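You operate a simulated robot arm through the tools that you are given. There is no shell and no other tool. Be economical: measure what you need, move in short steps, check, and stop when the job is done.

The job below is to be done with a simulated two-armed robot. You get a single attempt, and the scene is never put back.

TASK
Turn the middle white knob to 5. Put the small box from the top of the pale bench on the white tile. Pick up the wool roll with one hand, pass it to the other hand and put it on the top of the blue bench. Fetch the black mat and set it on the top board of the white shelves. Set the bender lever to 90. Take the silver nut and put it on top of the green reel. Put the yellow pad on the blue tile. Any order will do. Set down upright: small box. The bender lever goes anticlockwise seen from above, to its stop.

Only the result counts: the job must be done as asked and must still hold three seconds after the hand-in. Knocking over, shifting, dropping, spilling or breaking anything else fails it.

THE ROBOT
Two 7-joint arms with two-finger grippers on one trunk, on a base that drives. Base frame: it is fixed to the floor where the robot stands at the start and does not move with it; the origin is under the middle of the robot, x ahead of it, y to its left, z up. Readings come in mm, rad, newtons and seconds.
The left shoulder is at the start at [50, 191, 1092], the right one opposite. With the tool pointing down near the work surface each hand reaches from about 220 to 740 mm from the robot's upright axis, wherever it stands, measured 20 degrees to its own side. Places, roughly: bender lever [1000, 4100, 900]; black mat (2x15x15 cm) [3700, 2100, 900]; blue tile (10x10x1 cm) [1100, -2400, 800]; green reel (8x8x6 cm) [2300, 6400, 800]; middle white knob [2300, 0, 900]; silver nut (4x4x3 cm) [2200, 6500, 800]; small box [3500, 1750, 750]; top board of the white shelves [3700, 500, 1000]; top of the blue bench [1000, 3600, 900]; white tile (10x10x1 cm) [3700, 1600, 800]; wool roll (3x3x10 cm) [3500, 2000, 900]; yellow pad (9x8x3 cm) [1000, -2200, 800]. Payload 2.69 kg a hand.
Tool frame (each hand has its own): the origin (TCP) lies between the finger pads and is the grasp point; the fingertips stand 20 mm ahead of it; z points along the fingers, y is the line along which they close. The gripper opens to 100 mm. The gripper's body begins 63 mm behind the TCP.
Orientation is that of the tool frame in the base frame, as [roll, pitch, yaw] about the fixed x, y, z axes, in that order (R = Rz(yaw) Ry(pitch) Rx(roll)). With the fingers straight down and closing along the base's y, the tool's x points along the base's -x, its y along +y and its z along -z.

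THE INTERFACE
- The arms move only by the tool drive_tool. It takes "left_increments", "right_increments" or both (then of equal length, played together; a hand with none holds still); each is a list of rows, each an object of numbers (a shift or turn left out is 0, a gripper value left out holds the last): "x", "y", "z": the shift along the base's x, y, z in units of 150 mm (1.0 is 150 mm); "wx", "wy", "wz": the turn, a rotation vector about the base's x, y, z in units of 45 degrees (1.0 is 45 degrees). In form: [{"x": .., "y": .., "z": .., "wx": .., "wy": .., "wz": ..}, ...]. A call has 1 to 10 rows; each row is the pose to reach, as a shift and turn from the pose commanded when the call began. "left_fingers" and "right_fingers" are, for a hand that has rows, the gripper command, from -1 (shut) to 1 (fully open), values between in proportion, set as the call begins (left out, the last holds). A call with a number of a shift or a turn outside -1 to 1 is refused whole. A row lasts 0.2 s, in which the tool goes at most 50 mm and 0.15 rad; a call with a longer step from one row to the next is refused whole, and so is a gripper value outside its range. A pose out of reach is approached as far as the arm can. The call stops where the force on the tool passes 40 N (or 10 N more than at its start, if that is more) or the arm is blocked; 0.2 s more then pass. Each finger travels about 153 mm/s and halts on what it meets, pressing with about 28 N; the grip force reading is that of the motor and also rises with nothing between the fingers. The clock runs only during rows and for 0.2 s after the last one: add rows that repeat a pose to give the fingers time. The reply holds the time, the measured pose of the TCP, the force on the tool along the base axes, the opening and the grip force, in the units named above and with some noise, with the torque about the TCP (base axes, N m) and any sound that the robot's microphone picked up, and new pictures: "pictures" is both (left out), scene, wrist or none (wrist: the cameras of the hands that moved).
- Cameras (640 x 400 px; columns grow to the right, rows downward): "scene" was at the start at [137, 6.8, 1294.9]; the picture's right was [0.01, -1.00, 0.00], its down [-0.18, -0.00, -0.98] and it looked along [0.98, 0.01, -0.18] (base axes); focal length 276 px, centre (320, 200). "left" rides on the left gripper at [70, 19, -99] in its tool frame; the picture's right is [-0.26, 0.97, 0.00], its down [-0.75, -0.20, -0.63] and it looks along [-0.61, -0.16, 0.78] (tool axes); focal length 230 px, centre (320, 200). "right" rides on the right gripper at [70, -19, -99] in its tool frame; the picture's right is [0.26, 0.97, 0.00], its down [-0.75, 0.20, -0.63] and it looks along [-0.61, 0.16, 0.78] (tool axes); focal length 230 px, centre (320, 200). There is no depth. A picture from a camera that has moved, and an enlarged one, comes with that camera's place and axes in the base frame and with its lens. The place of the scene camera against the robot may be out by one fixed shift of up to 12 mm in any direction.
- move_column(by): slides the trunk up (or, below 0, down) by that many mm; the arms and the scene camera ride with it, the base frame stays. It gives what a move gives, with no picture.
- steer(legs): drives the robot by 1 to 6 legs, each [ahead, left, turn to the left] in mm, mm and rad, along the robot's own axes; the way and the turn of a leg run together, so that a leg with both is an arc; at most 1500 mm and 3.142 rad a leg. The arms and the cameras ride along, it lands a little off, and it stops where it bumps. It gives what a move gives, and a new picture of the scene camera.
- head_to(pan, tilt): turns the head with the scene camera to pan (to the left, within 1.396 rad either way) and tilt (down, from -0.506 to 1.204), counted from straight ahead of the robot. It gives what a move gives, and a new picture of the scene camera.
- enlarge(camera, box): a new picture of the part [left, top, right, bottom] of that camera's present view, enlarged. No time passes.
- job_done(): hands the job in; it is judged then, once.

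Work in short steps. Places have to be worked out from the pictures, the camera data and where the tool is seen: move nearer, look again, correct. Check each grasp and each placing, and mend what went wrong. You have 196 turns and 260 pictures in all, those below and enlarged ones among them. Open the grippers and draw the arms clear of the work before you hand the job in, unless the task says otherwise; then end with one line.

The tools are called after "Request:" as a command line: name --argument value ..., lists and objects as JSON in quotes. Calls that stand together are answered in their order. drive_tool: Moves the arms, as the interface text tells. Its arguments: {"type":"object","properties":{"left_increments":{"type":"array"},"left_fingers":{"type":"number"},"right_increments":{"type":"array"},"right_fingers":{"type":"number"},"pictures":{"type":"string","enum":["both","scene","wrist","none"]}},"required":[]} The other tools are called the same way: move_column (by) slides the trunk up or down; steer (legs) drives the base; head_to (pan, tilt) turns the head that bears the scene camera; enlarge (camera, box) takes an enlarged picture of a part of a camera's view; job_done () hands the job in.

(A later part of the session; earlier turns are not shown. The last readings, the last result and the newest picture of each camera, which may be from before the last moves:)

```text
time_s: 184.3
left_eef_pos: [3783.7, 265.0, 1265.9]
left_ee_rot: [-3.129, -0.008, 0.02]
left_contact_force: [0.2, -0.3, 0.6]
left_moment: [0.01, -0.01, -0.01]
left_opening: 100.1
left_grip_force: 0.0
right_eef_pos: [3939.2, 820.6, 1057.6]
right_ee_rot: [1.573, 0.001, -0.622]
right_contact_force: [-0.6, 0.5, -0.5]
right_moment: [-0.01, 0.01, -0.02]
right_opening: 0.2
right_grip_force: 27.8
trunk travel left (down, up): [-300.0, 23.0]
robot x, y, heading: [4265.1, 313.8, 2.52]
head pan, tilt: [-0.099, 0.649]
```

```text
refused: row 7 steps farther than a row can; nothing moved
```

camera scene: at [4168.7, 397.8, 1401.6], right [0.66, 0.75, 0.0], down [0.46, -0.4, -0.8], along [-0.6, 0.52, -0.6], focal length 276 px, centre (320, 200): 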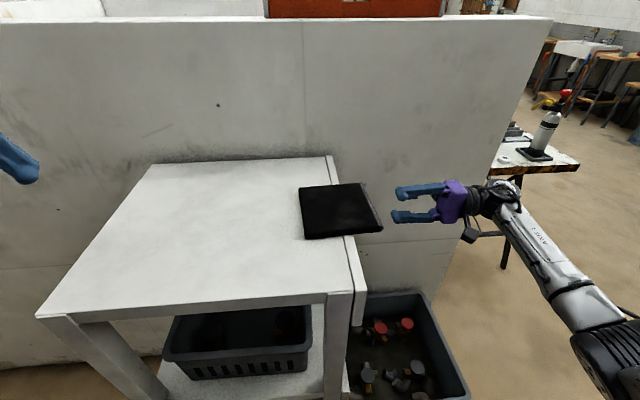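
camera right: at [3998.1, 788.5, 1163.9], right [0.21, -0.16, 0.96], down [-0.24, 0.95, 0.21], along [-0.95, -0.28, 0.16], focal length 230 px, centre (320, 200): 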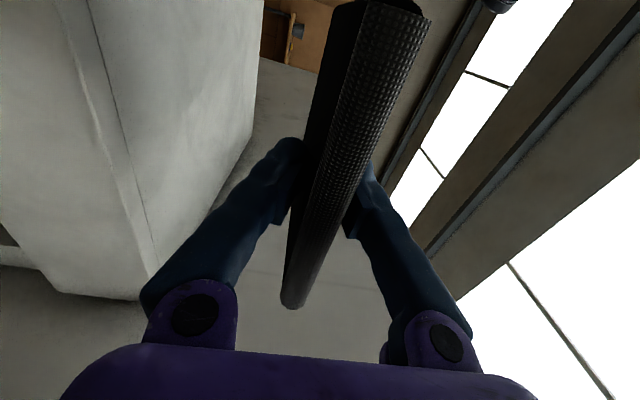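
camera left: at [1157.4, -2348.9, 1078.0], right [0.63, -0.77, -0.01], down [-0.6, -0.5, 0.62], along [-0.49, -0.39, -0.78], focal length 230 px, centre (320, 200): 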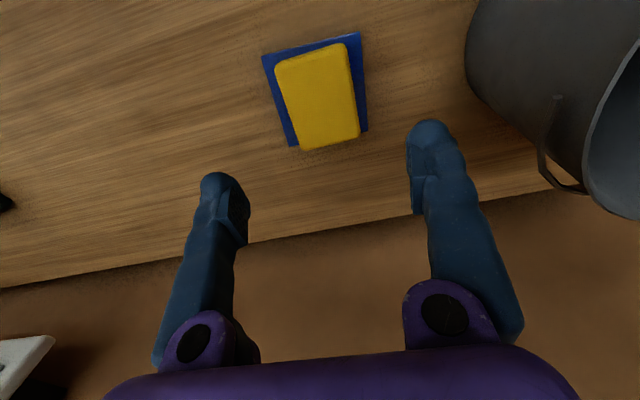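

Split the return into smaller rows.

Request:
drive_tool --right_increments '[{"x": -0.13, "y": -0.18}, {"x": -0.22, "y": -0.3}, {"x": -0.32, "y": -0.44}, {"x": -0.42, "y": -0.58}, {"x": -0.5, "y": -0.69}, {"x": -0.4, "y": -0.55}, {"x": -0.25, "y": -0.35}, {"x": -0.1, "y": -0.15}]' --pictures "scene"

```text
time_s: 186.1
left_eef_pos: [3783.4, 265.2, 1265.7]
left_ee_rot: [-3.13, -0.008, 0.019]
left_contact_force: [0.1, 0.4, 0.5]
left_moment: [-0.02, 0.01, 0.0]
left_opening: 100.0
left_grip_force: 0.1
right_eef_pos: [3923.8, 798.9, 1058.3]
right_ee_rot: [1.574, 0.004, -0.622]
right_contact_force: [-1.0, -1.4, -0.3]
right_moment: [-0.02, -0.01, 0.01]
right_opening: 0.0
right_grip_force: 27.5
trunk travel left (down, up): [-300.0, 23.0]
robot x, y, heading: [4259.4, 311.2, 2.521]
head pan, tilt: [-0.099, 0.649]
camera scene: at [4169.4, 398.6, 1401.6], right [0.66, 0.75, 0.0], down [0.46, -0.4, -0.8], along [-0.6, 0.52, -0.6], focal length 276 px, centre (320, 200)
```

scene: 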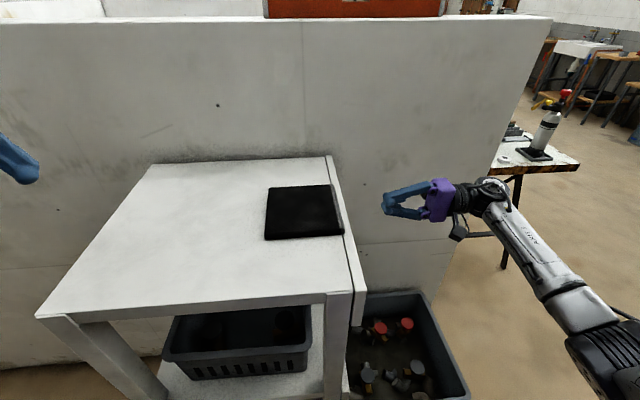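

Mat fully on the board. Raise the hand, retract and turn it back to pointing down.

Request:
drive_tool --right_increments '[{"z": 0.33}, {"z": 0.66}, {"z": 0.9, "x": 0.1, "y": -0.07}, {"z": 0.9, "x": 0.25, "y": -0.18, "wx": 0.135, "wy": -0.0975}, {"z": 0.9, "x": 0.4, "y": -0.29, "wx": 0.27, "wy": -0.195}, {"z": 0.9, "x": 0.55, "y": -0.4, "wx": 0.405, "wy": -0.2925}, {"z": 0.9, "x": 0.7, "y": -0.5, "wx": 0.54, "wy": -0.39}, {"z": 0.9, "x": 0.85, "y": -0.6, "wx": 0.675, "wy": -0.4875}, {"z": 0.9, "x": 1.0, "y": -0.7, "wx": 0.81, "wy": -0.585}]' --right_fingers 1 --pictures "none"

Request:
drive_tool --right_increments '[{"wx": 0.135, "wy": -0.0975}, {"wx": 0.27, "wy": -0.195}, {"wx": 0.405, "wy": -0.2925}, {"wx": 0.54, "wy": -0.39}, {"wx": 0.675, "wy": -0.4875}, {"wx": 0.81, "wy": -0.585}]' --pictures "none"

```text
time_s: 188.1
left_eef_pos: [3783.6, 264.7, 1266.6]
left_ee_rot: [-3.13, -0.008, 0.02]
left_contact_force: [-0.7, -0.3, 0.4]
left_moment: [0.02, 0.0, 0.01]
left_opening: 99.9
left_grip_force: 0.1
right_eef_pos: [4073.8, 693.2, 1194.0]
right_ee_rot: [2.362, 0.002, -0.62]
right_contact_force: [-0.6, 0.1, 0.1]
right_moment: [0.03, 0.0, 0.01]
right_opening: 99.9
right_grip_force: 0.0
trunk travel left (down, up): [-300.0, 23.0]
robot x, y, heading: [4264.1, 308.6, 2.525]
head pan, tilt: [-0.099, 0.649]
```

```text
time_s: 189.5
left_eef_pos: [3783.1, 265.2, 1266.4]
left_ee_rot: [-3.129, -0.008, 0.019]
left_contact_force: [-0.4, -0.2, 0.2]
left_moment: [0.03, 0.0, 0.03]
left_opening: 100.0
left_grip_force: 0.2
right_eef_pos: [4074.2, 693.7, 1193.4]
right_ee_rot: [-3.137, -0.004, -0.622]
right_contact_force: [-0.1, -0.4, 0.3]
right_moment: [0.03, -0.02, 0.0]
right_opening: 100.0
right_grip_force: 0.1
trunk travel left (down, up): [-300.0, 23.0]
robot x, y, heading: [4262.4, 310.6, 2.523]
head pan, tilt: [-0.099, 0.649]
```

Now head to the bay: around the bench's right side and behind it.

Request:
steer --legs '[[-80, 0, 0], [0, -800, 0], [420, 0, 0], [0, -985, 0], [1050, 0, 0], [1050, 0, 0]]'

```text
time_s: 199.0
left_eef_pos: [4149.6, 1010.7, 1266.1]
left_ee_rot: [-3.134, -0.01, 0.015]
left_contact_force: [-0.9, 0.4, -0.1]
left_moment: [-0.09, 0.0, -0.03]
left_opening: 100.1
left_grip_force: 0.2
right_eef_pos: [4441.8, 1436.6, 1190.5]
right_ee_rot: [3.141, -0.009, -0.622]
right_contact_force: [0.5, 1.4, 0.2]
right_moment: [-0.08, -0.03, 0.02]
right_opening: 99.9
right_grip_force: 0.0
trunk travel left (down, up): [-300.0, 23.0]
robot x, y, heading: [4634.3, 1049.9, 2.519]
head pan, tilt: [-0.099, 0.649]
stopped in leg 3: the robot was blocked; the commanded pose is now the measured one
camera scene: at [4536.1, 1142.3, 1400.9], right [0.66, 0.75, 0.0], down [0.46, -0.4, -0.79], along [-0.6, 0.52, -0.61], focal length 276 px, centre (320, 200)
```

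scene: 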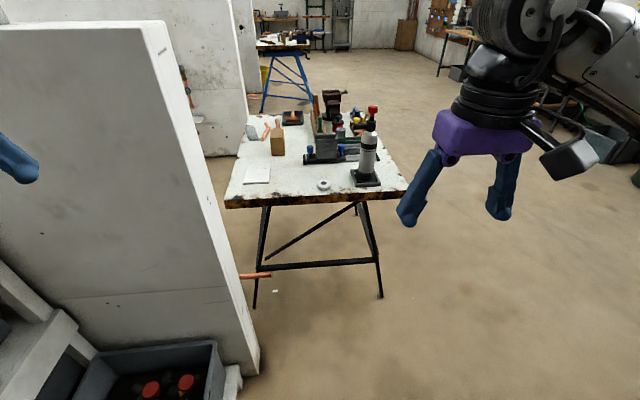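

Bumped the bin platform slightly; back up a little, sidestep right, and proceed.

Request:
steer --legs '[[-30, 0, 0], [0, -965, 0], [1150, 0, 0], [1150, 0, 0]]'

```text
time_s: 219.0
left_eef_pos: [2884.9, 3083.1, 1266.3]
left_ee_rot: [-3.13, -0.01, 0.027]
left_contact_force: [-0.7, -0.9, -0.4]
left_moment: [0.04, -0.02, 0.02]
left_opening: 100.2
left_grip_force: 0.0
right_eef_pos: [3172.9, 3513.2, 1193.8]
right_ee_rot: [-3.14, -0.003, -0.615]
right_contact_force: [0.6, 1.3, 0.2]
right_moment: [-0.01, 0.02, -0.02]
right_opening: 100.2
right_grip_force: 0.0
trunk travel left (down, up): [-300.0, 23.0]
robot x, y, heading: [3364.4, 3134.8, 2.529]
head pan, tilt: [-0.099, 0.649]
camera scene: at [3269.2, 3217.7, 1401.6], right [0.65, 0.76, 0.0], down [0.46, -0.4, -0.8], along [-0.6, 0.52, -0.6], focal length 276 px, centre (320, 200)
```

scene: 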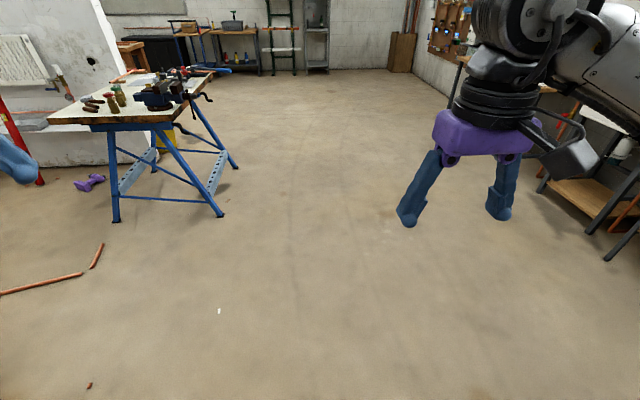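

Turn left to face the bay and look.

Request:
steer --legs '[[0, 0, 1.57], [700, 0, 0]]'

Request:
head_to --pan 0.2 --tilt 0.5

```text
time_s: 226.7
left_eef_pos: [3011.3, 2078.3, 1266.1]
left_ee_rot: [-3.131, -0.008, 1.603]
left_contact_force: [0.3, 0.6, -0.4]
left_moment: [-0.01, -0.02, 0.02]
left_opening: 100.0
left_grip_force: 0.0
right_eef_pos: [2581.8, 2364.9, 1194.2]
right_ee_rot: [-3.14, -0.002, 0.96]
right_contact_force: [-1.1, -0.5, 0.0]
right_moment: [0.02, 0.0, -0.02]
right_opening: 100.0
right_grip_force: 0.0
trunk travel left (down, up): [-300.0, 23.0]
robot x, y, heading: [2957.1, 2557.4, -2.183]
head pan, tilt: [-0.099, 0.649]
camera scene: at [2884.8, 2464.8, 1401.6], right [-0.76, 0.65, 0.0], down [0.39, 0.46, -0.8], along [-0.52, -0.6, -0.6], focal length 276 px, centre (320, 200)
```

scene: 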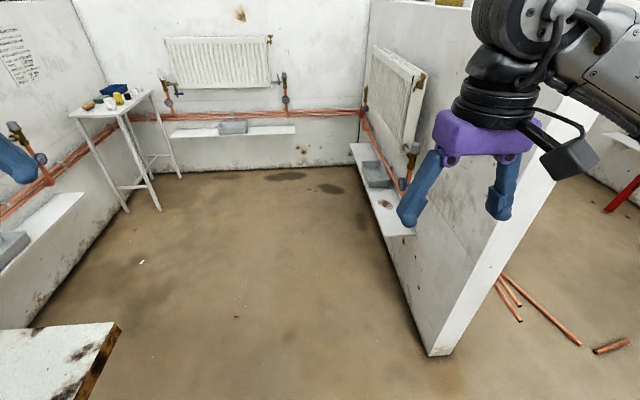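

```text
time_s: 227.5
left_eef_pos: [3012.3, 2080.0, 1266.8]
left_ee_rot: [-3.129, -0.008, 1.6]
left_contact_force: [0.3, -0.2, 0.7]
left_moment: [0.05, -0.01, -0.04]
left_opening: 99.8
left_grip_force: 0.1
right_eef_pos: [2579.8, 2366.4, 1193.7]
right_ee_rot: [-3.138, -0.003, 0.962]
right_contact_force: [1.2, -0.6, -0.3]
right_moment: [-0.02, 0.05, 0.0]
right_opening: 99.8
right_grip_force: 0.0
trunk travel left (down, up): [-300.0, 23.0]
robot x, y, heading: [2959.4, 2556.9, -2.177]
head pan, tilt: [0.201, 0.499]
camera scene: at [2905.3, 2447.5, 1415.0], right [-0.92, 0.4, 0.0], down [0.19, 0.44, -0.88], along [-0.35, -0.81, -0.48], focal length 276 px, centre (320, 200)
```

scene: 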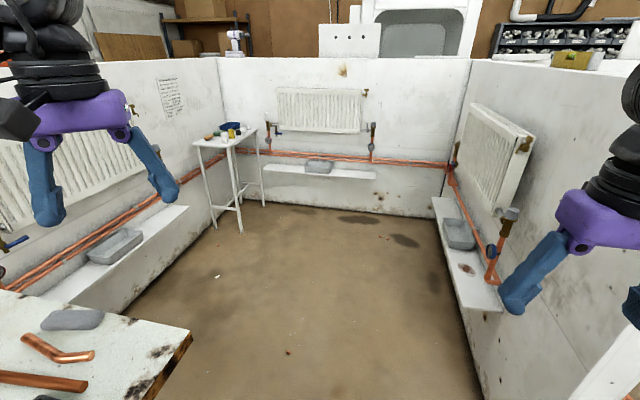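

Bay is clear; stool stands near the back-left corner beside the middle valve. I drive in and look at the middle knob.

Request:
steer --legs '[[1480, 0, 0], [0, 650, 0]]'

Request:
head_to --pan 0.35 --tilt 0.45

```text
time_s: 240.6
left_eef_pos: [2694.5, 488.0, 1267.5]
left_ee_rot: [-3.13, -0.008, 1.603]
left_contact_force: [0.2, 0.4, 0.0]
left_moment: [0.03, 0.02, 0.0]
left_opening: 100.2
left_grip_force: 0.1
right_eef_pos: [2263.3, 774.3, 1193.9]
right_ee_rot: [-3.139, -0.001, 0.962]
right_contact_force: [0.1, -0.4, 0.3]
right_moment: [-0.01, 0.02, 0.0]
right_opening: 100.2
right_grip_force: 0.1
trunk travel left (down, up): [-300.0, 23.0]
robot x, y, heading: [2642.0, 968.9, -2.176]
head pan, tilt: [0.201, 0.499]
camera scene: at [2586.7, 856.7, 1415.0], right [-0.92, 0.4, 0.0], down [0.19, 0.44, -0.88], along [-0.35, -0.81, -0.48], focal length 276 px, centre (320, 200)
```

scene: 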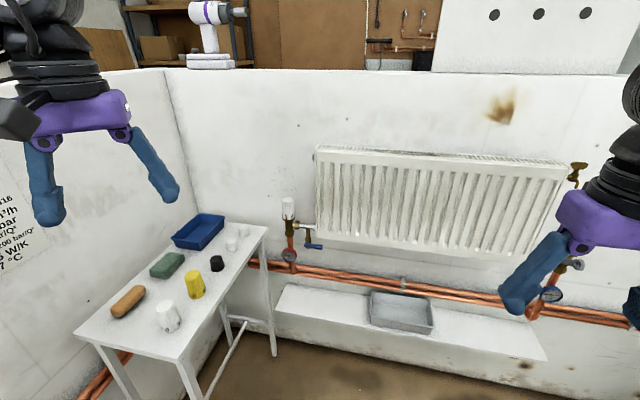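

```text
time_s: 241.3
left_eef_pos: [2692.9, 488.1, 1266.3]
left_ee_rot: [-3.13, -0.008, 1.601]
left_contact_force: [0.4, -0.2, -0.2]
left_moment: [0.0, 0.03, 0.02]
left_opening: 100.0
left_grip_force: 0.2
right_eef_pos: [2261.9, 773.6, 1194.0]
right_ee_rot: [-3.141, -0.003, 0.961]
right_contact_force: [-0.5, 0.5, -0.2]
right_moment: [0.01, 0.0, -0.03]
right_opening: 100.4
right_grip_force: 0.0
trunk travel left (down, up): [-300.0, 23.0]
robot x, y, heading: [2643.5, 968.1, -2.178]
head pan, tilt: [0.351, 0.45]
camera scene: at [2599.3, 851.4, 1419.5], right [-0.97, 0.26, 0.0], down [0.11, 0.42, -0.9], along [-0.23, -0.87, -0.44], focal length 276 px, centre (320, 200)
```

scene: 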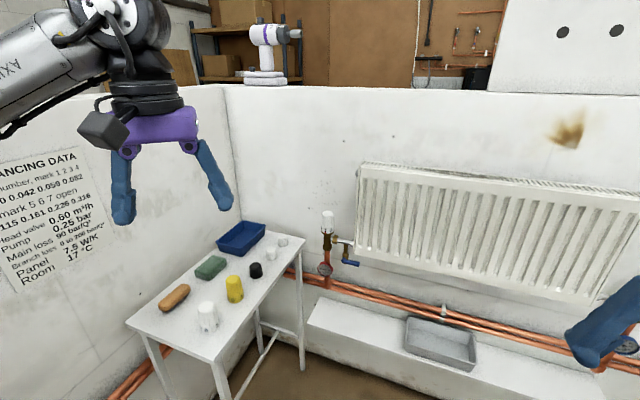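

Middle knob ≈ (2346,-5,900), on a vertical axis. The stool leg limits how near I stand; I move ahead 470 and look closer.

Request:
steer --legs '[[470, 0, 0]]'

Request:
head_to --pan 0.7 --tilt 0.7

```text
time_s: 244.1
left_eef_pos: [2427.1, 102.8, 1266.3]
left_ee_rot: [-3.129, -0.009, 1.601]
left_contact_force: [-0.3, -0.3, -0.9]
left_moment: [0.02, 0.01, -0.01]
left_opening: 100.0
left_grip_force: 0.1
right_eef_pos: [1994.8, 387.9, 1193.6]
right_ee_rot: [-3.14, -0.005, 0.965]
right_contact_force: [0.3, 0.2, 0.8]
right_moment: [0.03, 0.0, -0.02]
right_opening: 99.9
right_grip_force: 0.0
trunk travel left (down, up): [-300.0, 23.0]
robot x, y, heading: [2369.6, 582.4, -2.177]
head pan, tilt: [0.351, 0.45]
camera scene: at [2331.2, 465.9, 1419.5], right [-0.97, 0.25, 0.0], down [0.11, 0.42, -0.9], along [-0.23, -0.87, -0.44], focal length 276 px, centre (320, 200)
```

scene: 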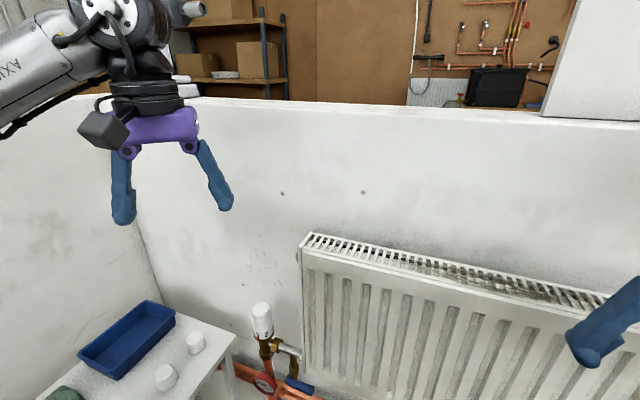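

```text
time_s: 244.9
left_eef_pos: [2427.1, 103.3, 1266.1]
left_ee_rot: [-3.13, -0.01, 1.603]
left_contact_force: [0.7, -0.3, -0.1]
left_moment: [-0.01, -0.04, 0.0]
left_opening: 100.0
left_grip_force: 0.0
right_eef_pos: [1994.5, 389.0, 1193.5]
right_ee_rot: [-3.14, -0.001, 0.962]
right_contact_force: [-0.2, -0.1, -0.5]
right_moment: [0.01, 0.0, 0.0]
right_opening: 100.1
right_grip_force: 0.1
trunk travel left (down, up): [-300.0, 23.0]
robot x, y, heading: [2373.7, 579.5, -2.177]
head pan, tilt: [0.7, 0.7]
camera scene: at [2362.5, 470.6, 1397.4], right [-1.0, -0.09, 0.0], down [-0.06, 0.64, -0.77], along [0.07, -0.76, -0.64], focal length 276 px, centre (320, 200)
```

scene: 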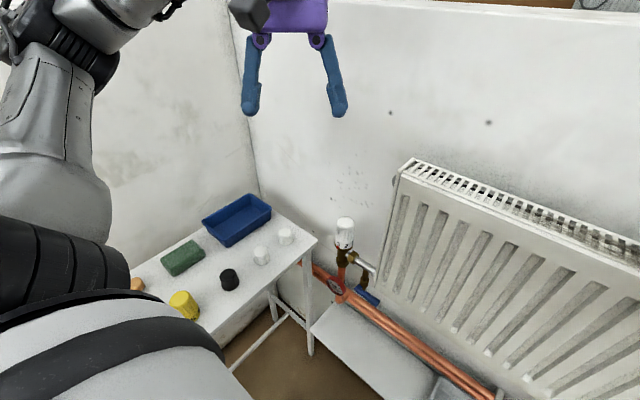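

Enlarge the knob to read its scale and pointer.

Request:
enlarge --camera "scene" --box '[310, 200, 390, 260]'

```text
6.67 times, centred on (350, 230) of scene
camera zoom: at [2362.5, 470.6, 1397.4], right [-1.0, -0.09, 0.0], down [-0.06, 0.64, -0.77], along [0.07, -0.76, -0.64], focal length 1841 px, centre (120, 0)
```

zoom: 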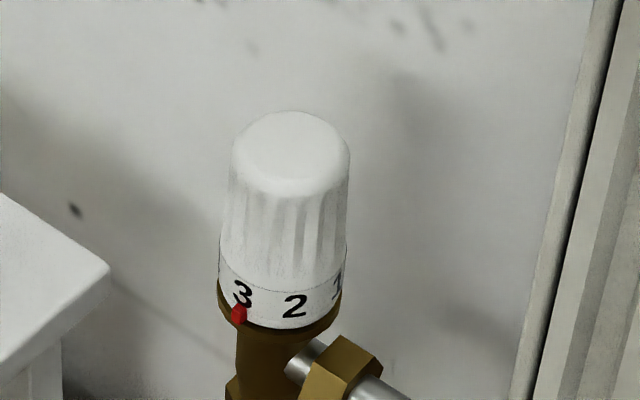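

Red pointer is at 3; digits fall to the right, so raising to 5 needs an anticlockwise turn (from above) of two spacings (~104°). Bring the left hand above the knob at a yaw that gives turning room.

Request:
drive_tool --left_increments '[{"wz": -0.15, "z": -0.15}, {"wz": -0.3, "z": -0.3, "x": -0.1, "y": -0.1}, {"wz": -0.45, "z": -0.45, "x": -0.2, "y": -0.25}, {"wz": -0.6, "z": -0.6, "x": -0.3, "y": -0.4}, {"wz": -0.75, "z": -0.7, "x": -0.4, "y": -0.55}, {"wz": -0.9, "z": -0.8, "x": -0.5, "y": -0.7}, {"wz": -1.0, "z": -0.9, "x": -0.553, "y": -0.78}]' --left_fingers 0.5 --pictures "none"

Request:
drive_tool --left_increments '[{"wz": -0.15}, {"wz": -0.3}, {"wz": -0.4}, {"wz": -0.4}]' --pictures "wrist"

```text
time_s: 246.5
left_eef_pos: [2344.4, -13.7, 1130.5]
left_ee_rot: [-3.127, -0.009, 0.815]
left_contact_force: [0.0, 0.0, 0.1]
left_moment: [-0.02, 0.0, -0.01]
left_opening: 75.1
left_grip_force: 0.0
right_eef_pos: [1994.1, 387.5, 1193.8]
right_ee_rot: [-3.14, -0.004, 0.963]
right_contact_force: [-1.1, -0.1, 0.3]
right_moment: [-0.03, 0.01, 0.01]
right_opening: 99.9
right_grip_force: 0.1
trunk travel left (down, up): [-300.0, 23.0]
robot x, y, heading: [2375.9, 579.7, -2.178]
head pan, tilt: [0.7, 0.7]
```

```text
time_s: 247.5
left_eef_pos: [2343.8, -13.1, 1131.8]
left_ee_rot: [-3.129, -0.009, 0.501]
left_contact_force: [-0.3, -1.0, -0.6]
left_moment: [0.0, -0.01, 0.05]
left_opening: 75.0
left_grip_force: 0.0
right_eef_pos: [1994.3, 389.0, 1193.5]
right_ee_rot: [-3.139, 0.0, 0.963]
right_contact_force: [0.3, 0.1, 0.0]
right_moment: [0.02, 0.03, -0.02]
right_opening: 100.3
right_grip_force: 0.1
trunk travel left (down, up): [-300.0, 23.0]
robot x, y, heading: [2373.5, 581.1, -2.181]
head pan, tilt: [0.7, 0.7]
camera left: at [2413.4, 2.0, 1230.8], right [0.24, -0.97, -0.01], down [-0.76, -0.19, 0.63], along [-0.61, -0.14, -0.78], focal length 230 px, centre (320, 200)
```

left: 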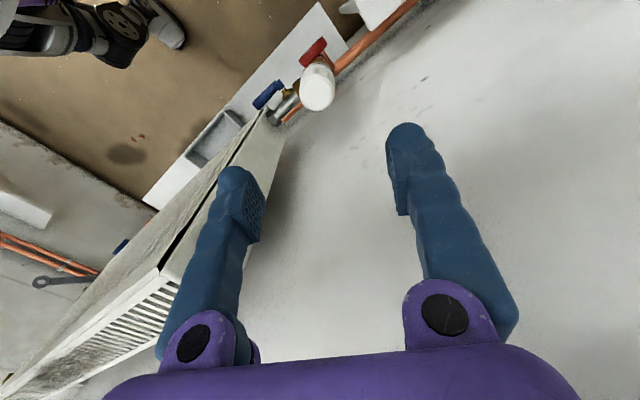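

Knob centred at ≈(2343,-8). Descend to just above it and check.

Request:
drive_tool --left_increments '[{"y": 0.033, "z": -0.3}, {"y": 0.033, "z": -0.6}, {"y": 0.033, "z": -0.9}, {"y": 0.033, "z": -0.9}]' --pictures "wrist"

```text
time_s: 248.5
left_eef_pos: [2344.7, -9.1, 995.9]
left_ee_rot: [-3.128, -0.005, 0.502]
left_contact_force: [-0.1, 0.1, 0.1]
left_moment: [0.01, 0.0, -0.02]
left_opening: 74.9
left_grip_force: 0.0
right_eef_pos: [1995.1, 388.4, 1193.7]
right_ee_rot: [-3.139, -0.002, 0.963]
right_contact_force: [-0.5, -0.4, 0.9]
right_moment: [-0.03, -0.01, 0.01]
right_opening: 99.7
right_grip_force: 0.1
trunk travel left (down, up): [-300.0, 23.0]
robot x, y, heading: [2372.8, 581.8, -2.18]
head pan, tilt: [0.7, 0.7]
camera left: at [2413.2, 7.1, 1095.4], right [0.24, -0.97, -0.01], down [-0.75, -0.2, 0.63], along [-0.61, -0.14, -0.78], focal length 230 px, centre (320, 200)
```

left: 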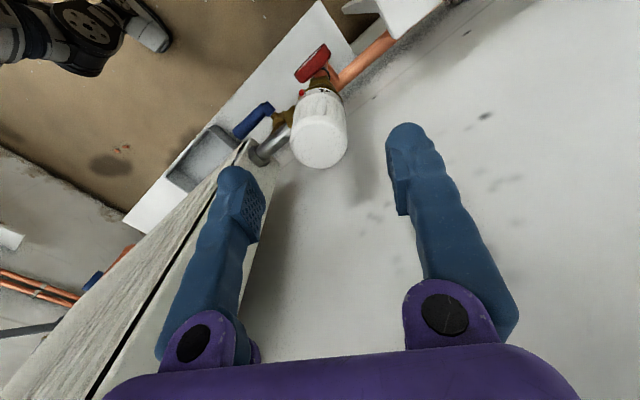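

Centred laterally. Descend around the knob to z≈903.

Request:
drive_tool --left_increments '[{"x": -0.025, "y": -0.015, "z": -0.2}, {"x": -0.025, "y": -0.015, "z": -0.4}, {"x": -0.025, "y": -0.015, "z": -0.6}, {"x": -0.025, "y": -0.015, "z": -0.62}]' --pictures "wrist"

```text
time_s: 249.5
left_eef_pos: [2338.9, -10.5, 903.3]
left_ee_rot: [-3.129, -0.009, 0.503]
left_contact_force: [0.8, 0.3, -0.3]
left_moment: [-0.02, 0.01, 0.04]
left_opening: 74.8
left_grip_force: 0.0
right_eef_pos: [1995.6, 389.2, 1193.0]
right_ee_rot: [-3.141, -0.002, 0.963]
right_contact_force: [-0.8, -0.2, 0.0]
right_moment: [-0.01, 0.02, 0.0]
right_opening: 100.0
right_grip_force: 0.0
trunk travel left (down, up): [-300.0, 23.0]
robot x, y, heading: [2373.6, 582.5, -2.178]
head pan, tilt: [0.7, 0.7]
camera left: at [2409.6, 5.4, 1002.3], right [0.24, -0.97, -0.01], down [-0.75, -0.2, 0.63], along [-0.61, -0.14, -0.78], focal length 230 px, centre (320, 200)
```

left: 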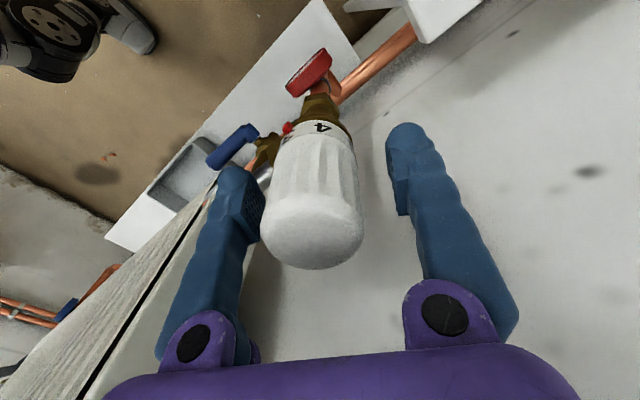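

Knob sits between the fingers. Shift 3 mm and close on it.

Request:
drive_tool --left_increments '[{"x": -0.005, "y": 0.02}, {"x": -0.005, "y": 0.02}, {"x": -0.005, "y": 0.02}]' --left_fingers -1 --pictures "wrist"

```text
time_s: 250.3
left_eef_pos: [2338.8, -7.8, 902.8]
left_ee_rot: [-3.13, -0.009, 0.501]
left_contact_force: [-1.7, -6.4, -4.5]
left_moment: [-0.29, 0.09, 0.04]
left_opening: 44.7
left_grip_force: 45.4
right_eef_pos: [1994.5, 387.9, 1193.2]
right_ee_rot: [-3.141, -0.004, 0.963]
right_contact_force: [0.6, -0.3, -0.6]
right_moment: [-0.02, 0.03, 0.0]
right_opening: 99.9
right_grip_force: 0.1
trunk travel left (down, up): [-300.0, 23.0]
robot x, y, heading: [2372.7, 581.0, -2.176]
head pan, tilt: [0.7, 0.7]
camera left: at [2408.8, 7.2, 1002.1], right [0.24, -0.97, -0.01], down [-0.75, -0.2, 0.63], along [-0.61, -0.14, -0.78], focal length 230 px, centre (320, 200)
```

left: 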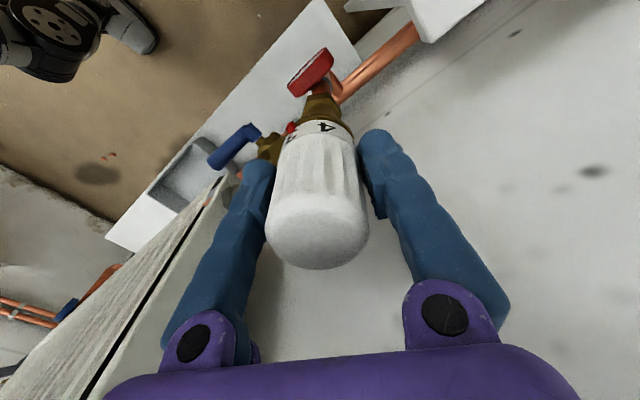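

Gripped (44.7 mm). Turn 45° anticlockwise.

Request:
drive_tool --left_increments '[{"wz": 0.17}, {"wz": 0.34}, {"wz": 0.51}, {"wz": 0.68}, {"wz": 0.85}, {"wz": 1.0}]' --pictures "wrist"

```text
time_s: 251.7
left_eef_pos: [2340.5, -9.1, 903.0]
left_ee_rot: [-3.129, -0.009, 1.292]
left_contact_force: [7.5, -11.9, 2.3]
left_moment: [-0.06, -0.19, 0.0]
left_opening: 44.6
left_grip_force: 44.6
right_eef_pos: [1995.4, 388.0, 1194.2]
right_ee_rot: [-3.139, -0.004, 0.963]
right_contact_force: [-0.7, 0.8, 0.9]
right_moment: [0.01, -0.02, 0.02]
right_opening: 99.9
right_grip_force: 0.0
trunk travel left (down, up): [-300.0, 23.0]
robot x, y, heading: [2376.0, 583.7, -2.182]
head pan, tilt: [0.7, 0.7]
camera left: at [2378.2, 51.2, 1002.1], right [0.86, -0.51, -0.01], down [-0.39, -0.67, 0.63], along [-0.33, -0.53, -0.78], focal length 230 px, centre (320, 200)
```

left: 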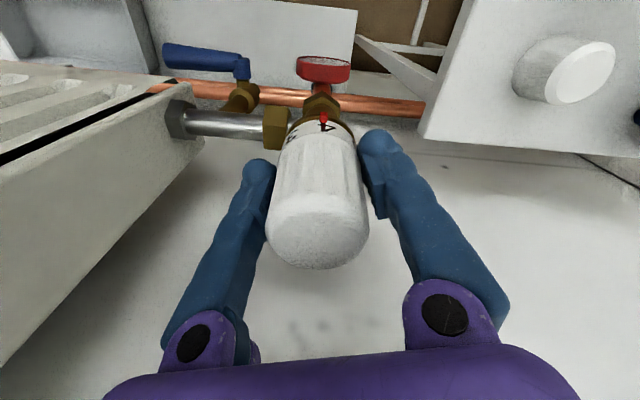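

The 4 is now at the pointer. Enlarge to see how exactly.

Request:
enlarge --camera "left" --box '[270, 90, 380, 160]'

```text
5.71 times, centred on (325, 125) of left
camera zoom: at [2378.2, 51.2, 1002.1], right [0.86, -0.51, -0.01], down [-0.39, -0.67, 0.63], along [-0.33, -0.53, -0.78], focal length 1315 px, centre (291, 629)
```

zoom: 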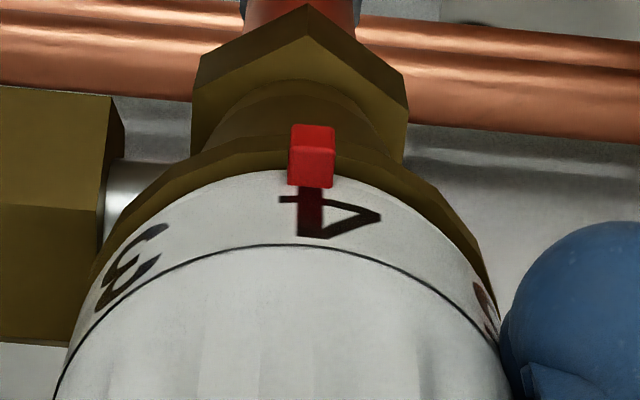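

4 is nearly under the pointer (~4° short). Continue turning about 45° more.

Request:
drive_tool --left_increments '[{"wz": 0.17}, {"wz": 0.34}, {"wz": 0.51}, {"wz": 0.68}, {"wz": 0.85}, {"wz": 1.0}]' --pictures "none"

Request:
enlarge --camera "left" --box '[270, 90, 380, 160]'

```text
time_s: 253.1
left_eef_pos: [2342.8, -8.6, 903.9]
left_ee_rot: [-3.128, -0.009, 2.079]
left_contact_force: [24.1, -10.0, 5.7]
left_moment: [-0.12, -0.24, -0.03]
left_opening: 44.4
left_grip_force: 45.0
right_eef_pos: [1997.8, 387.8, 1194.3]
right_ee_rot: [-3.138, -0.002, 0.964]
right_contact_force: [-0.5, 0.7, -0.4]
right_moment: [-0.03, -0.01, 0.0]
right_opening: 99.9
right_grip_force: 0.1
trunk travel left (down, up): [-300.0, 23.0]
robot x, y, heading: [2371.6, 584.2, -2.181]
head pan, tilt: [0.7, 0.7]
```

```text
5.71 times, centred on (325, 125) of left
camera zoom: at [2325.6, 60.6, 1002.1], right [0.97, 0.24, -0.01], down [0.2, -0.75, 0.63], along [0.14, -0.61, -0.78], focal length 1315 px, centre (291, 629)
```

zoom: 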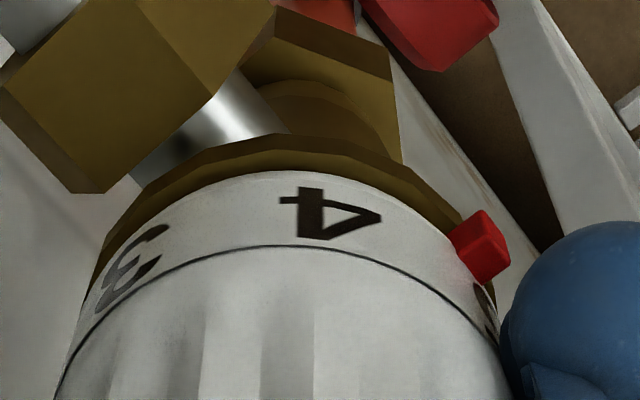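

About 9° more is needed. Shift slightly to relieve the side force and turn 9°.

Request:
drive_tool --left_increments '[{"x": 0.015, "y": -0.005, "wz": 0.1}, {"x": 0.015, "y": -0.005, "wz": 0.2}, {"x": 0.015, "y": -0.005, "wz": 0.2}]' --pictures "none"

Request:
enlarge --camera "left" --box '[270, 90, 380, 160]'

Request:
enlarge --camera "scene" --box '[310, 200, 390, 260]'

```text
time_s: 253.9
left_eef_pos: [2342.6, -8.9, 903.3]
left_ee_rot: [-3.129, -0.011, 2.234]
left_contact_force: [16.9, -5.7, 2.1]
left_moment: [-0.1, -0.4, 0.0]
left_opening: 45.0
left_grip_force: 45.0
right_eef_pos: [1996.6, 388.9, 1193.6]
right_ee_rot: [-3.137, -0.003, 0.963]
right_contact_force: [-0.8, 0.5, 0.3]
right_moment: [0.0, 0.0, -0.02]
right_opening: 99.9
right_grip_force: 0.0
trunk travel left (down, up): [-300.0, 23.0]
robot x, y, heading: [2371.5, 579.2, -2.18]
head pan, tilt: [0.7, 0.7]
```

```text
5.71 times, centred on (325, 125) of left
camera zoom: at [2315.5, 57.4, 1002.2], right [0.92, 0.39, -0.01], down [0.31, -0.72, 0.62], along [0.23, -0.58, -0.78], focal length 1315 px, centre (291, 629)
```

zoom: 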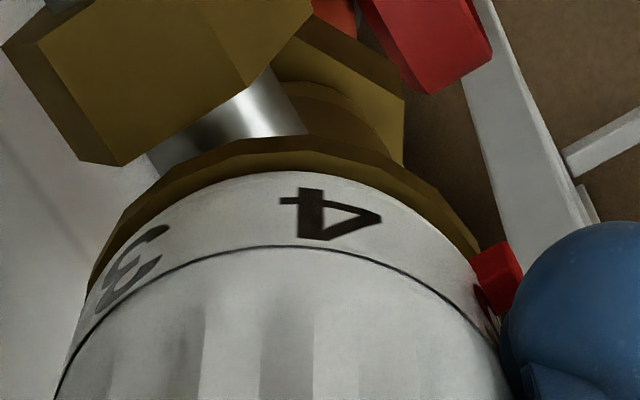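

```text
6.67 times, centred on (350, 230) of scene
camera zoom: at [2364.5, 470.1, 1397.3], right [-1.0, -0.09, 0.0], down [-0.06, 0.64, -0.76], along [0.07, -0.76, -0.64], focal length 1841 px, centre (120, 0)
```

zoom: 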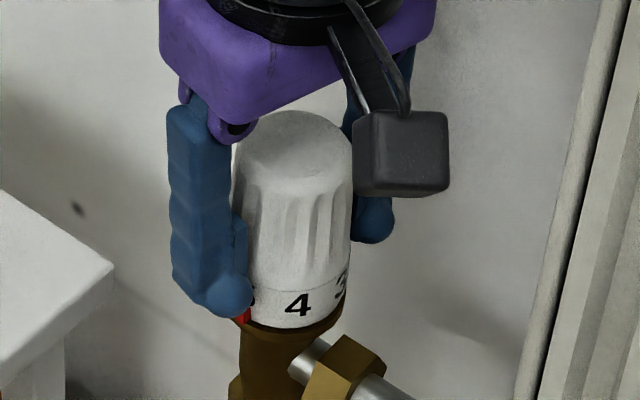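

The dial now shows 4 where 2 was before, so 5 should be at the pointer. Release and raise to verify.

Request:
drive_tool --left_increments '[{"z": 0}, {"z": 0}, {"z": 0.2}, {"z": 0.5}, {"z": 0.8}, {"z": 1.0}]' --left_fingers 0.6 --pictures "none"

Request:
enlarge --camera "scene" --box '[320, 215, 380, 260]'

```text
time_s: 255.3
left_eef_pos: [2339.9, -9.3, 1052.4]
left_ee_rot: [-3.129, -0.007, 2.23]
left_contact_force: [0.0, 0.0, -0.8]
left_moment: [0.02, 0.01, -0.02]
left_opening: 79.9
left_grip_force: 0.0
right_eef_pos: [1994.6, 388.7, 1195.1]
right_ee_rot: [-3.14, -0.001, 0.965]
right_contact_force: [-0.5, 1.8, 0.0]
right_moment: [-0.01, 0.01, 0.03]
right_opening: 100.2
right_grip_force: 0.0
trunk travel left (down, up): [-300.0, 23.0]
robot x, y, heading: [2373.3, 581.1, -2.174]
head pan, tilt: [0.7, 0.7]
```

```text
8.89 times, centred on (350, 238) of scene
camera zoom: at [2362.5, 470.6, 1397.3], right [-1.0, -0.09, 0.0], down [-0.06, 0.64, -0.77], along [0.07, -0.76, -0.64], focal length 2455 px, centre (53, -133)
```

zoom: 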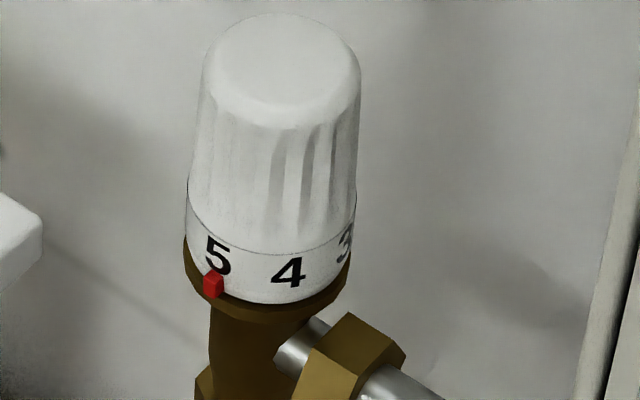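

5 is at the pointer just as 3 was before. Raise, unwind and retract the left hand, then go to the bench for the small box.

Request:
drive_tool --left_increments '[{"z": 0.3}, {"z": 0.6}, {"z": 0.9, "wz": -0.15}, {"z": 0.9, "wz": -0.3, "x": 0.05, "y": 0.15}, {"z": 0.9, "wz": -0.45, "x": 0.1, "y": 0.3}, {"z": 0.9, "wz": -0.6, "x": 0.15, "y": 0.45}, {"z": 0.9, "wz": -0.75, "x": 0.2, "y": 0.6}, {"z": 0.9, "wz": -0.9, "x": 0.25, "y": 0.75}]' --left_fingers 1 --pictures "none"

Request:
steer --legs '[[-700, 0, 0], [0, 0, 3.141]]'

Request:
head_to --pan 0.0 --tilt 0.6

```text
time_s: 257.1
left_eef_pos: [2378.4, 104.7, 1188.2]
left_ee_rot: [-3.129, -0.009, 1.522]
left_contact_force: [-0.4, -0.8, -0.7]
left_moment: [-0.01, -0.02, -0.02]
left_opening: 100.1
left_grip_force: 0.1
right_eef_pos: [1995.3, 389.2, 1193.8]
right_ee_rot: [-3.138, -0.004, 0.963]
right_contact_force: [0.6, -0.5, -0.2]
right_moment: [0.0, 0.01, 0.0]
right_opening: 99.9
right_grip_force: 0.1
trunk travel left (down, up): [-300.0, 23.0]
robot x, y, heading: [2369.8, 582.4, -2.182]
head pan, tilt: [0.7, 0.7]
```

```text
time_s: 268.2
left_eef_pos: [2767.5, 1632.6, 1187.5]
left_ee_rot: [-3.13, -0.009, -1.625]
left_contact_force: [0.5, 0.4, -0.5]
left_moment: [0.02, -0.03, 0.0]
left_opening: 100.1
left_grip_force: 0.0
right_eef_pos: [3149.7, 1345.3, 1194.0]
right_ee_rot: [-3.139, -0.003, -2.186]
right_contact_force: [-0.8, 0.1, 0.2]
right_moment: [0.0, -0.02, 0.01]
right_opening: 100.3
right_grip_force: 0.0
trunk travel left (down, up): [-300.0, 23.0]
robot x, y, heading: [2773.2, 1154.9, 0.956]
head pan, tilt: [0.7, 0.7]
camera scene: at [2789.5, 1277.0, 1397.3], right [1.0, 0.09, 0.0], down [0.05, -0.64, -0.76], along [-0.07, 0.76, -0.64], focal length 276 px, centre (320, 200)
```

scene: 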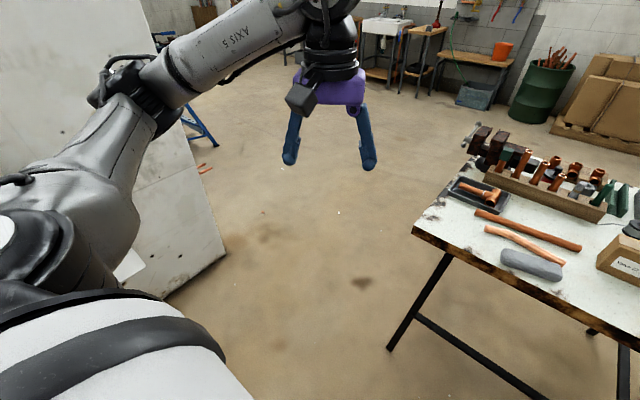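

```text
time_s: 269.3
left_eef_pos: [2767.0, 1632.3, 1188.7]
left_ee_rot: [-3.129, -0.01, -1.625]
left_contact_force: [0.0, 0.1, 0.1]
left_moment: [-0.01, -0.01, 0.02]
left_opening: 100.0
left_grip_force: 0.0
right_eef_pos: [3149.9, 1344.6, 1193.6]
right_ee_rot: [-3.138, -0.001, -2.185]
right_contact_force: [-0.2, 0.8, 0.1]
right_moment: [0.02, -0.03, -0.03]
right_opening: 99.8
right_grip_force: 0.1
trunk travel left (down, up): [-300.0, 23.0]
robot x, y, heading: [2770.3, 1154.2, 0.954]
head pan, tilt: [0.0, 0.6]
camera scene: at [2847.6, 1264.7, 1405.9], right [0.82, -0.58, 0.0], down [-0.33, -0.46, -0.82], along [0.48, 0.67, -0.57], focal length 276 px, centre (320, 200)
```

scene: 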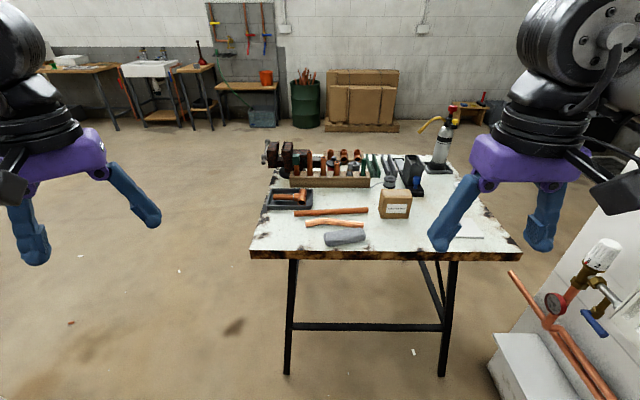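

Small box at ≈(3552,1764), tile ≈(3677,1541). Drive up to the bench's inner side.

Request:
steer --legs '[[345, -150, 0]]'

Request:
head_to --pan -0.3 --tilt 0.8

```text
time_s: 271.7
left_eef_pos: [3091.2, 1828.4, 1188.7]
left_ee_rot: [-3.128, -0.01, -1.628]
left_contact_force: [-0.8, 0.0, 0.0]
left_moment: [-0.01, 0.03, -0.01]
left_opening: 99.9
left_grip_force: 0.1
right_eef_pos: [3470.1, 1536.9, 1194.5]
right_ee_rot: [3.141, -0.002, -2.189]
right_contact_force: [-0.1, -0.1, 0.2]
right_moment: [0.01, 0.04, -0.02]
right_opening: 100.0
right_grip_force: 0.1
trunk travel left (down, up): [-300.0, 23.0]
robot x, y, heading: [3088.5, 1347.8, 0.953]
head pan, tilt: [0.0, 0.6]
camera scene: at [3169.5, 1459.8, 1405.9], right [0.81, -0.58, 0.0], down [-0.33, -0.46, -0.82], along [0.48, 0.67, -0.57], focal length 276 px, centre (320, 200)
```

scene: 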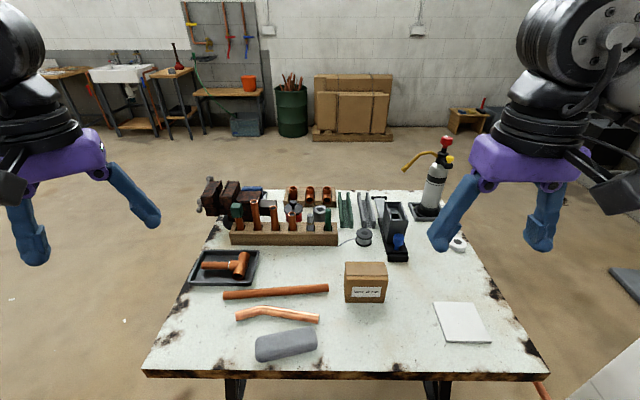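

```text
time_s: 272.5
left_eef_pos: [3090.8, 1827.8, 1187.6]
left_ee_rot: [-3.128, -0.008, -1.629]
left_contact_force: [0.4, -0.3, 0.4]
left_moment: [-0.03, 0.0, 0.01]
left_opening: 100.2
left_grip_force: 0.0
right_eef_pos: [3472.2, 1538.4, 1193.9]
right_ee_rot: [-3.139, -0.003, -2.188]
right_contact_force: [-0.5, 0.1, 0.1]
right_moment: [0.02, 0.03, 0.03]
right_opening: 99.9
right_grip_force: 0.1
trunk travel left (down, up): [-300.0, 23.0]
robot x, y, heading: [3089.7, 1352.4, 0.949]
head pan, tilt: [-0.3, 0.799]
camera scene: at [3181.8, 1436.5, 1389.1], right [0.61, -0.79, 0.0], down [-0.57, -0.44, -0.7], along [0.55, 0.42, -0.72], focal length 276 px, centre (320, 200)
```

scene: 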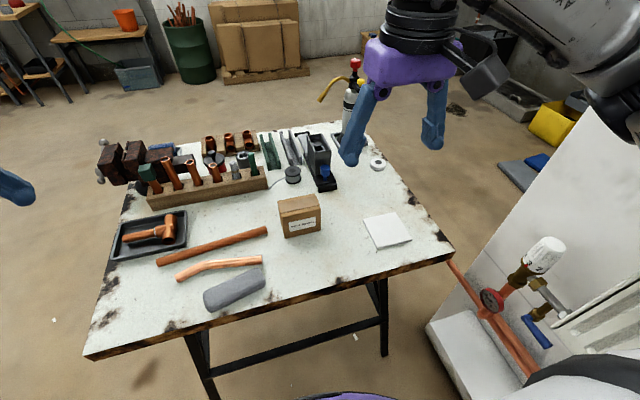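

The box seems ~105 mm wide by ~50 deep. Bring the right hand nearer and look with the wrist camera.

Request:
drive_tool --right_increments '[{"x": 0.1, "y": 0.25}, {"x": 0.2, "y": 0.5}, {"x": 0.3, "y": 0.75, "z": -0.1}, {"x": 0.4, "y": 1.0, "z": -0.3}, {"x": 0.4, "y": 1.0, "z": -0.5}, {"x": 0.4, "y": 1.0, "z": -0.5}]' --right_fingers 1 --pictures "wrist"

```text
refused: row 4 steps farther than a row can; nothing moved
```

Use smaller vertical steps.

Request:
drive_tool --right_increments '[{"x": 0.1, "y": 0.25}, {"x": 0.2, "y": 0.5}, {"x": 0.3, "y": 0.75}, {"x": 0.4, "y": 1.0}, {"x": 0.4, "y": 1.0, "z": -0.3}, {"x": 0.4, "y": 1.0, "z": -0.5}, {"x": 0.4, "y": 1.0, "z": -0.5}]' --right_fingers 1 --pictures "wrist"

```text
time_s: 274.1
left_eef_pos: [3090.9, 1827.8, 1188.8]
left_ee_rot: [-3.131, -0.009, -1.628]
left_contact_force: [-0.5, -0.2, -0.9]
left_moment: [0.0, -0.03, -0.01]
left_opening: 100.2
left_grip_force: 0.1
right_eef_pos: [3530.8, 1686.7, 1119.6]
right_ee_rot: [-3.14, -0.002, -2.19]
right_contact_force: [-0.8, 0.5, -0.1]
right_moment: [-0.01, 0.02, -0.02]
right_opening: 100.0
right_grip_force: 0.0
trunk travel left (down, up): [-300.0, 23.0]
robot x, y, heading: [3087.1, 1349.2, 0.957]
head pan, tilt: [-0.3, 0.799]
camera right: at [3504.2, 1619.0, 1219.2], right [-0.94, 0.35, 0.0], down [0.27, 0.73, 0.63], along [0.22, 0.59, -0.78], focal length 230 px, centre (320, 200)
```

right: 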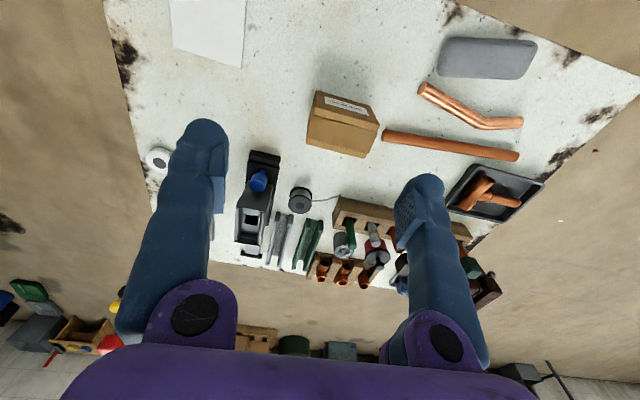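

Box centre ≈(3525,1765). I try turning the right hand about -85° to grip the thin side.

Request:
drive_tool --right_increments '[{"wz": -0.17, "y": 0.1}, {"wz": -0.34, "y": 0.2}, {"wz": -0.51, "y": 0.35}, {"wz": -0.68, "y": 0.5}, {"wz": -0.85, "y": 0.5}, {"wz": -1.0, "y": 0.5}]' --pictures "none"

Request:
drive_tool --right_increments '[{"wz": -0.17}, {"wz": -0.34}, {"wz": -0.51}, {"wz": -0.68}, {"wz": -0.85}, {"wz": -0.9}]' --pictures "wrist"

```text
time_s: 275.5
left_eef_pos: [3091.3, 1826.6, 1188.9]
left_ee_rot: [-3.129, -0.009, -1.627]
left_contact_force: [-0.2, -0.2, -0.4]
left_moment: [-0.02, 0.0, 0.02]
left_opening: 99.7
left_grip_force: 0.0
right_eef_pos: [3532.3, 1764.3, 1119.0]
right_ee_rot: [-3.138, -0.002, -2.976]
right_contact_force: [-0.6, -0.6, 0.2]
right_moment: [0.01, 0.01, 0.0]
right_opening: 100.0
right_grip_force: 0.1
trunk travel left (down, up): [-300.0, 23.0]
robot x, y, heading: [3090.1, 1344.3, 0.959]
head pan, tilt: [-0.3, 0.799]
```

```text
time_s: 276.9
left_eef_pos: [3091.3, 1827.2, 1189.1]
left_ee_rot: [-3.13, -0.008, -1.628]
left_contact_force: [0.6, -0.4, -0.3]
left_moment: [0.02, -0.03, -0.02]
left_opening: 99.8
left_grip_force: 0.0
right_eef_pos: [3531.4, 1763.1, 1119.1]
right_ee_rot: [-3.14, -0.001, 2.599]
right_contact_force: [0.1, -0.6, -0.1]
right_moment: [0.01, 0.01, 0.02]
right_opening: 100.0
right_grip_force: 0.1
trunk travel left (down, up): [-300.0, 23.0]
robot x, y, heading: [3092.7, 1349.8, 0.957]
head pan, tilt: [-0.3, 0.799]
camera right: at [3461.2, 1782.2, 1218.1], right [0.28, 0.96, 0.0], down [0.75, -0.21, 0.63], along [0.6, -0.17, -0.78], focal length 230 px, centre (320, 200)
```

right: 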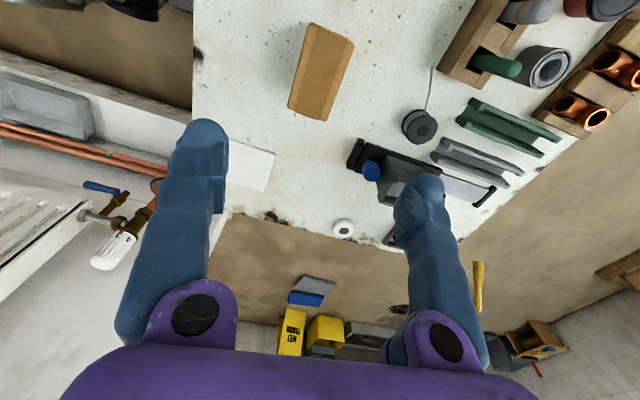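

Box measured: centre ≈(3522,1766), top z≈885, aligned with the fingers. Descend partway and check.

Request:
drive_tool --right_increments '[{"x": -0.06, "y": 0.02, "z": -0.3}, {"x": -0.06, "y": 0.02, "z": -0.6}, {"x": -0.06, "y": 0.02, "z": -0.9}, {"x": -0.06, "y": 0.02, "z": -1.0}, {"x": -0.06, "y": 0.02, "z": -1.0}]' --pictures "wrist"

```text
time_s: 278.1
left_eef_pos: [3090.7, 1826.4, 1189.6]
left_ee_rot: [-3.128, -0.01, -1.628]
left_contact_force: [-0.4, -0.1, -0.1]
left_moment: [0.02, 0.03, -0.02]
left_opening: 99.9
left_grip_force: 0.1
right_eef_pos: [3523.7, 1767.0, 968.0]
right_ee_rot: [-3.14, -0.001, 2.601]
right_contact_force: [0.4, -0.4, 0.3]
right_moment: [-0.01, 0.01, -0.01]
right_opening: 100.1
right_grip_force: 0.0
trunk travel left (down, up): [-300.0, 23.0]
robot x, y, heading: [3091.7, 1351.3, 0.959]
head pan, tilt: [-0.3, 0.799]
camera right: at [3452.3, 1785.3, 1067.7], right [0.27, 0.96, 0.0], down [0.75, -0.21, 0.63], along [0.6, -0.17, -0.78], focal length 230 px, centre (320, 200)
```

right: 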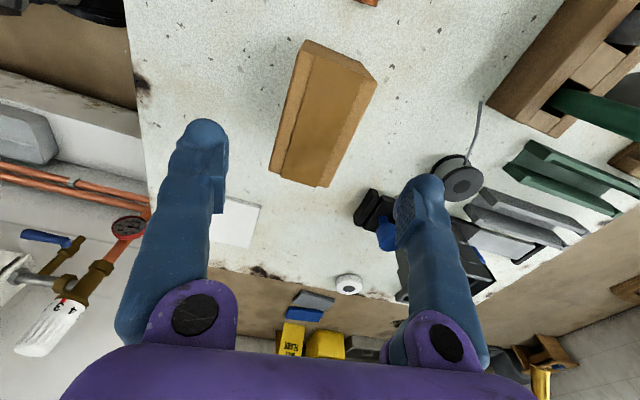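

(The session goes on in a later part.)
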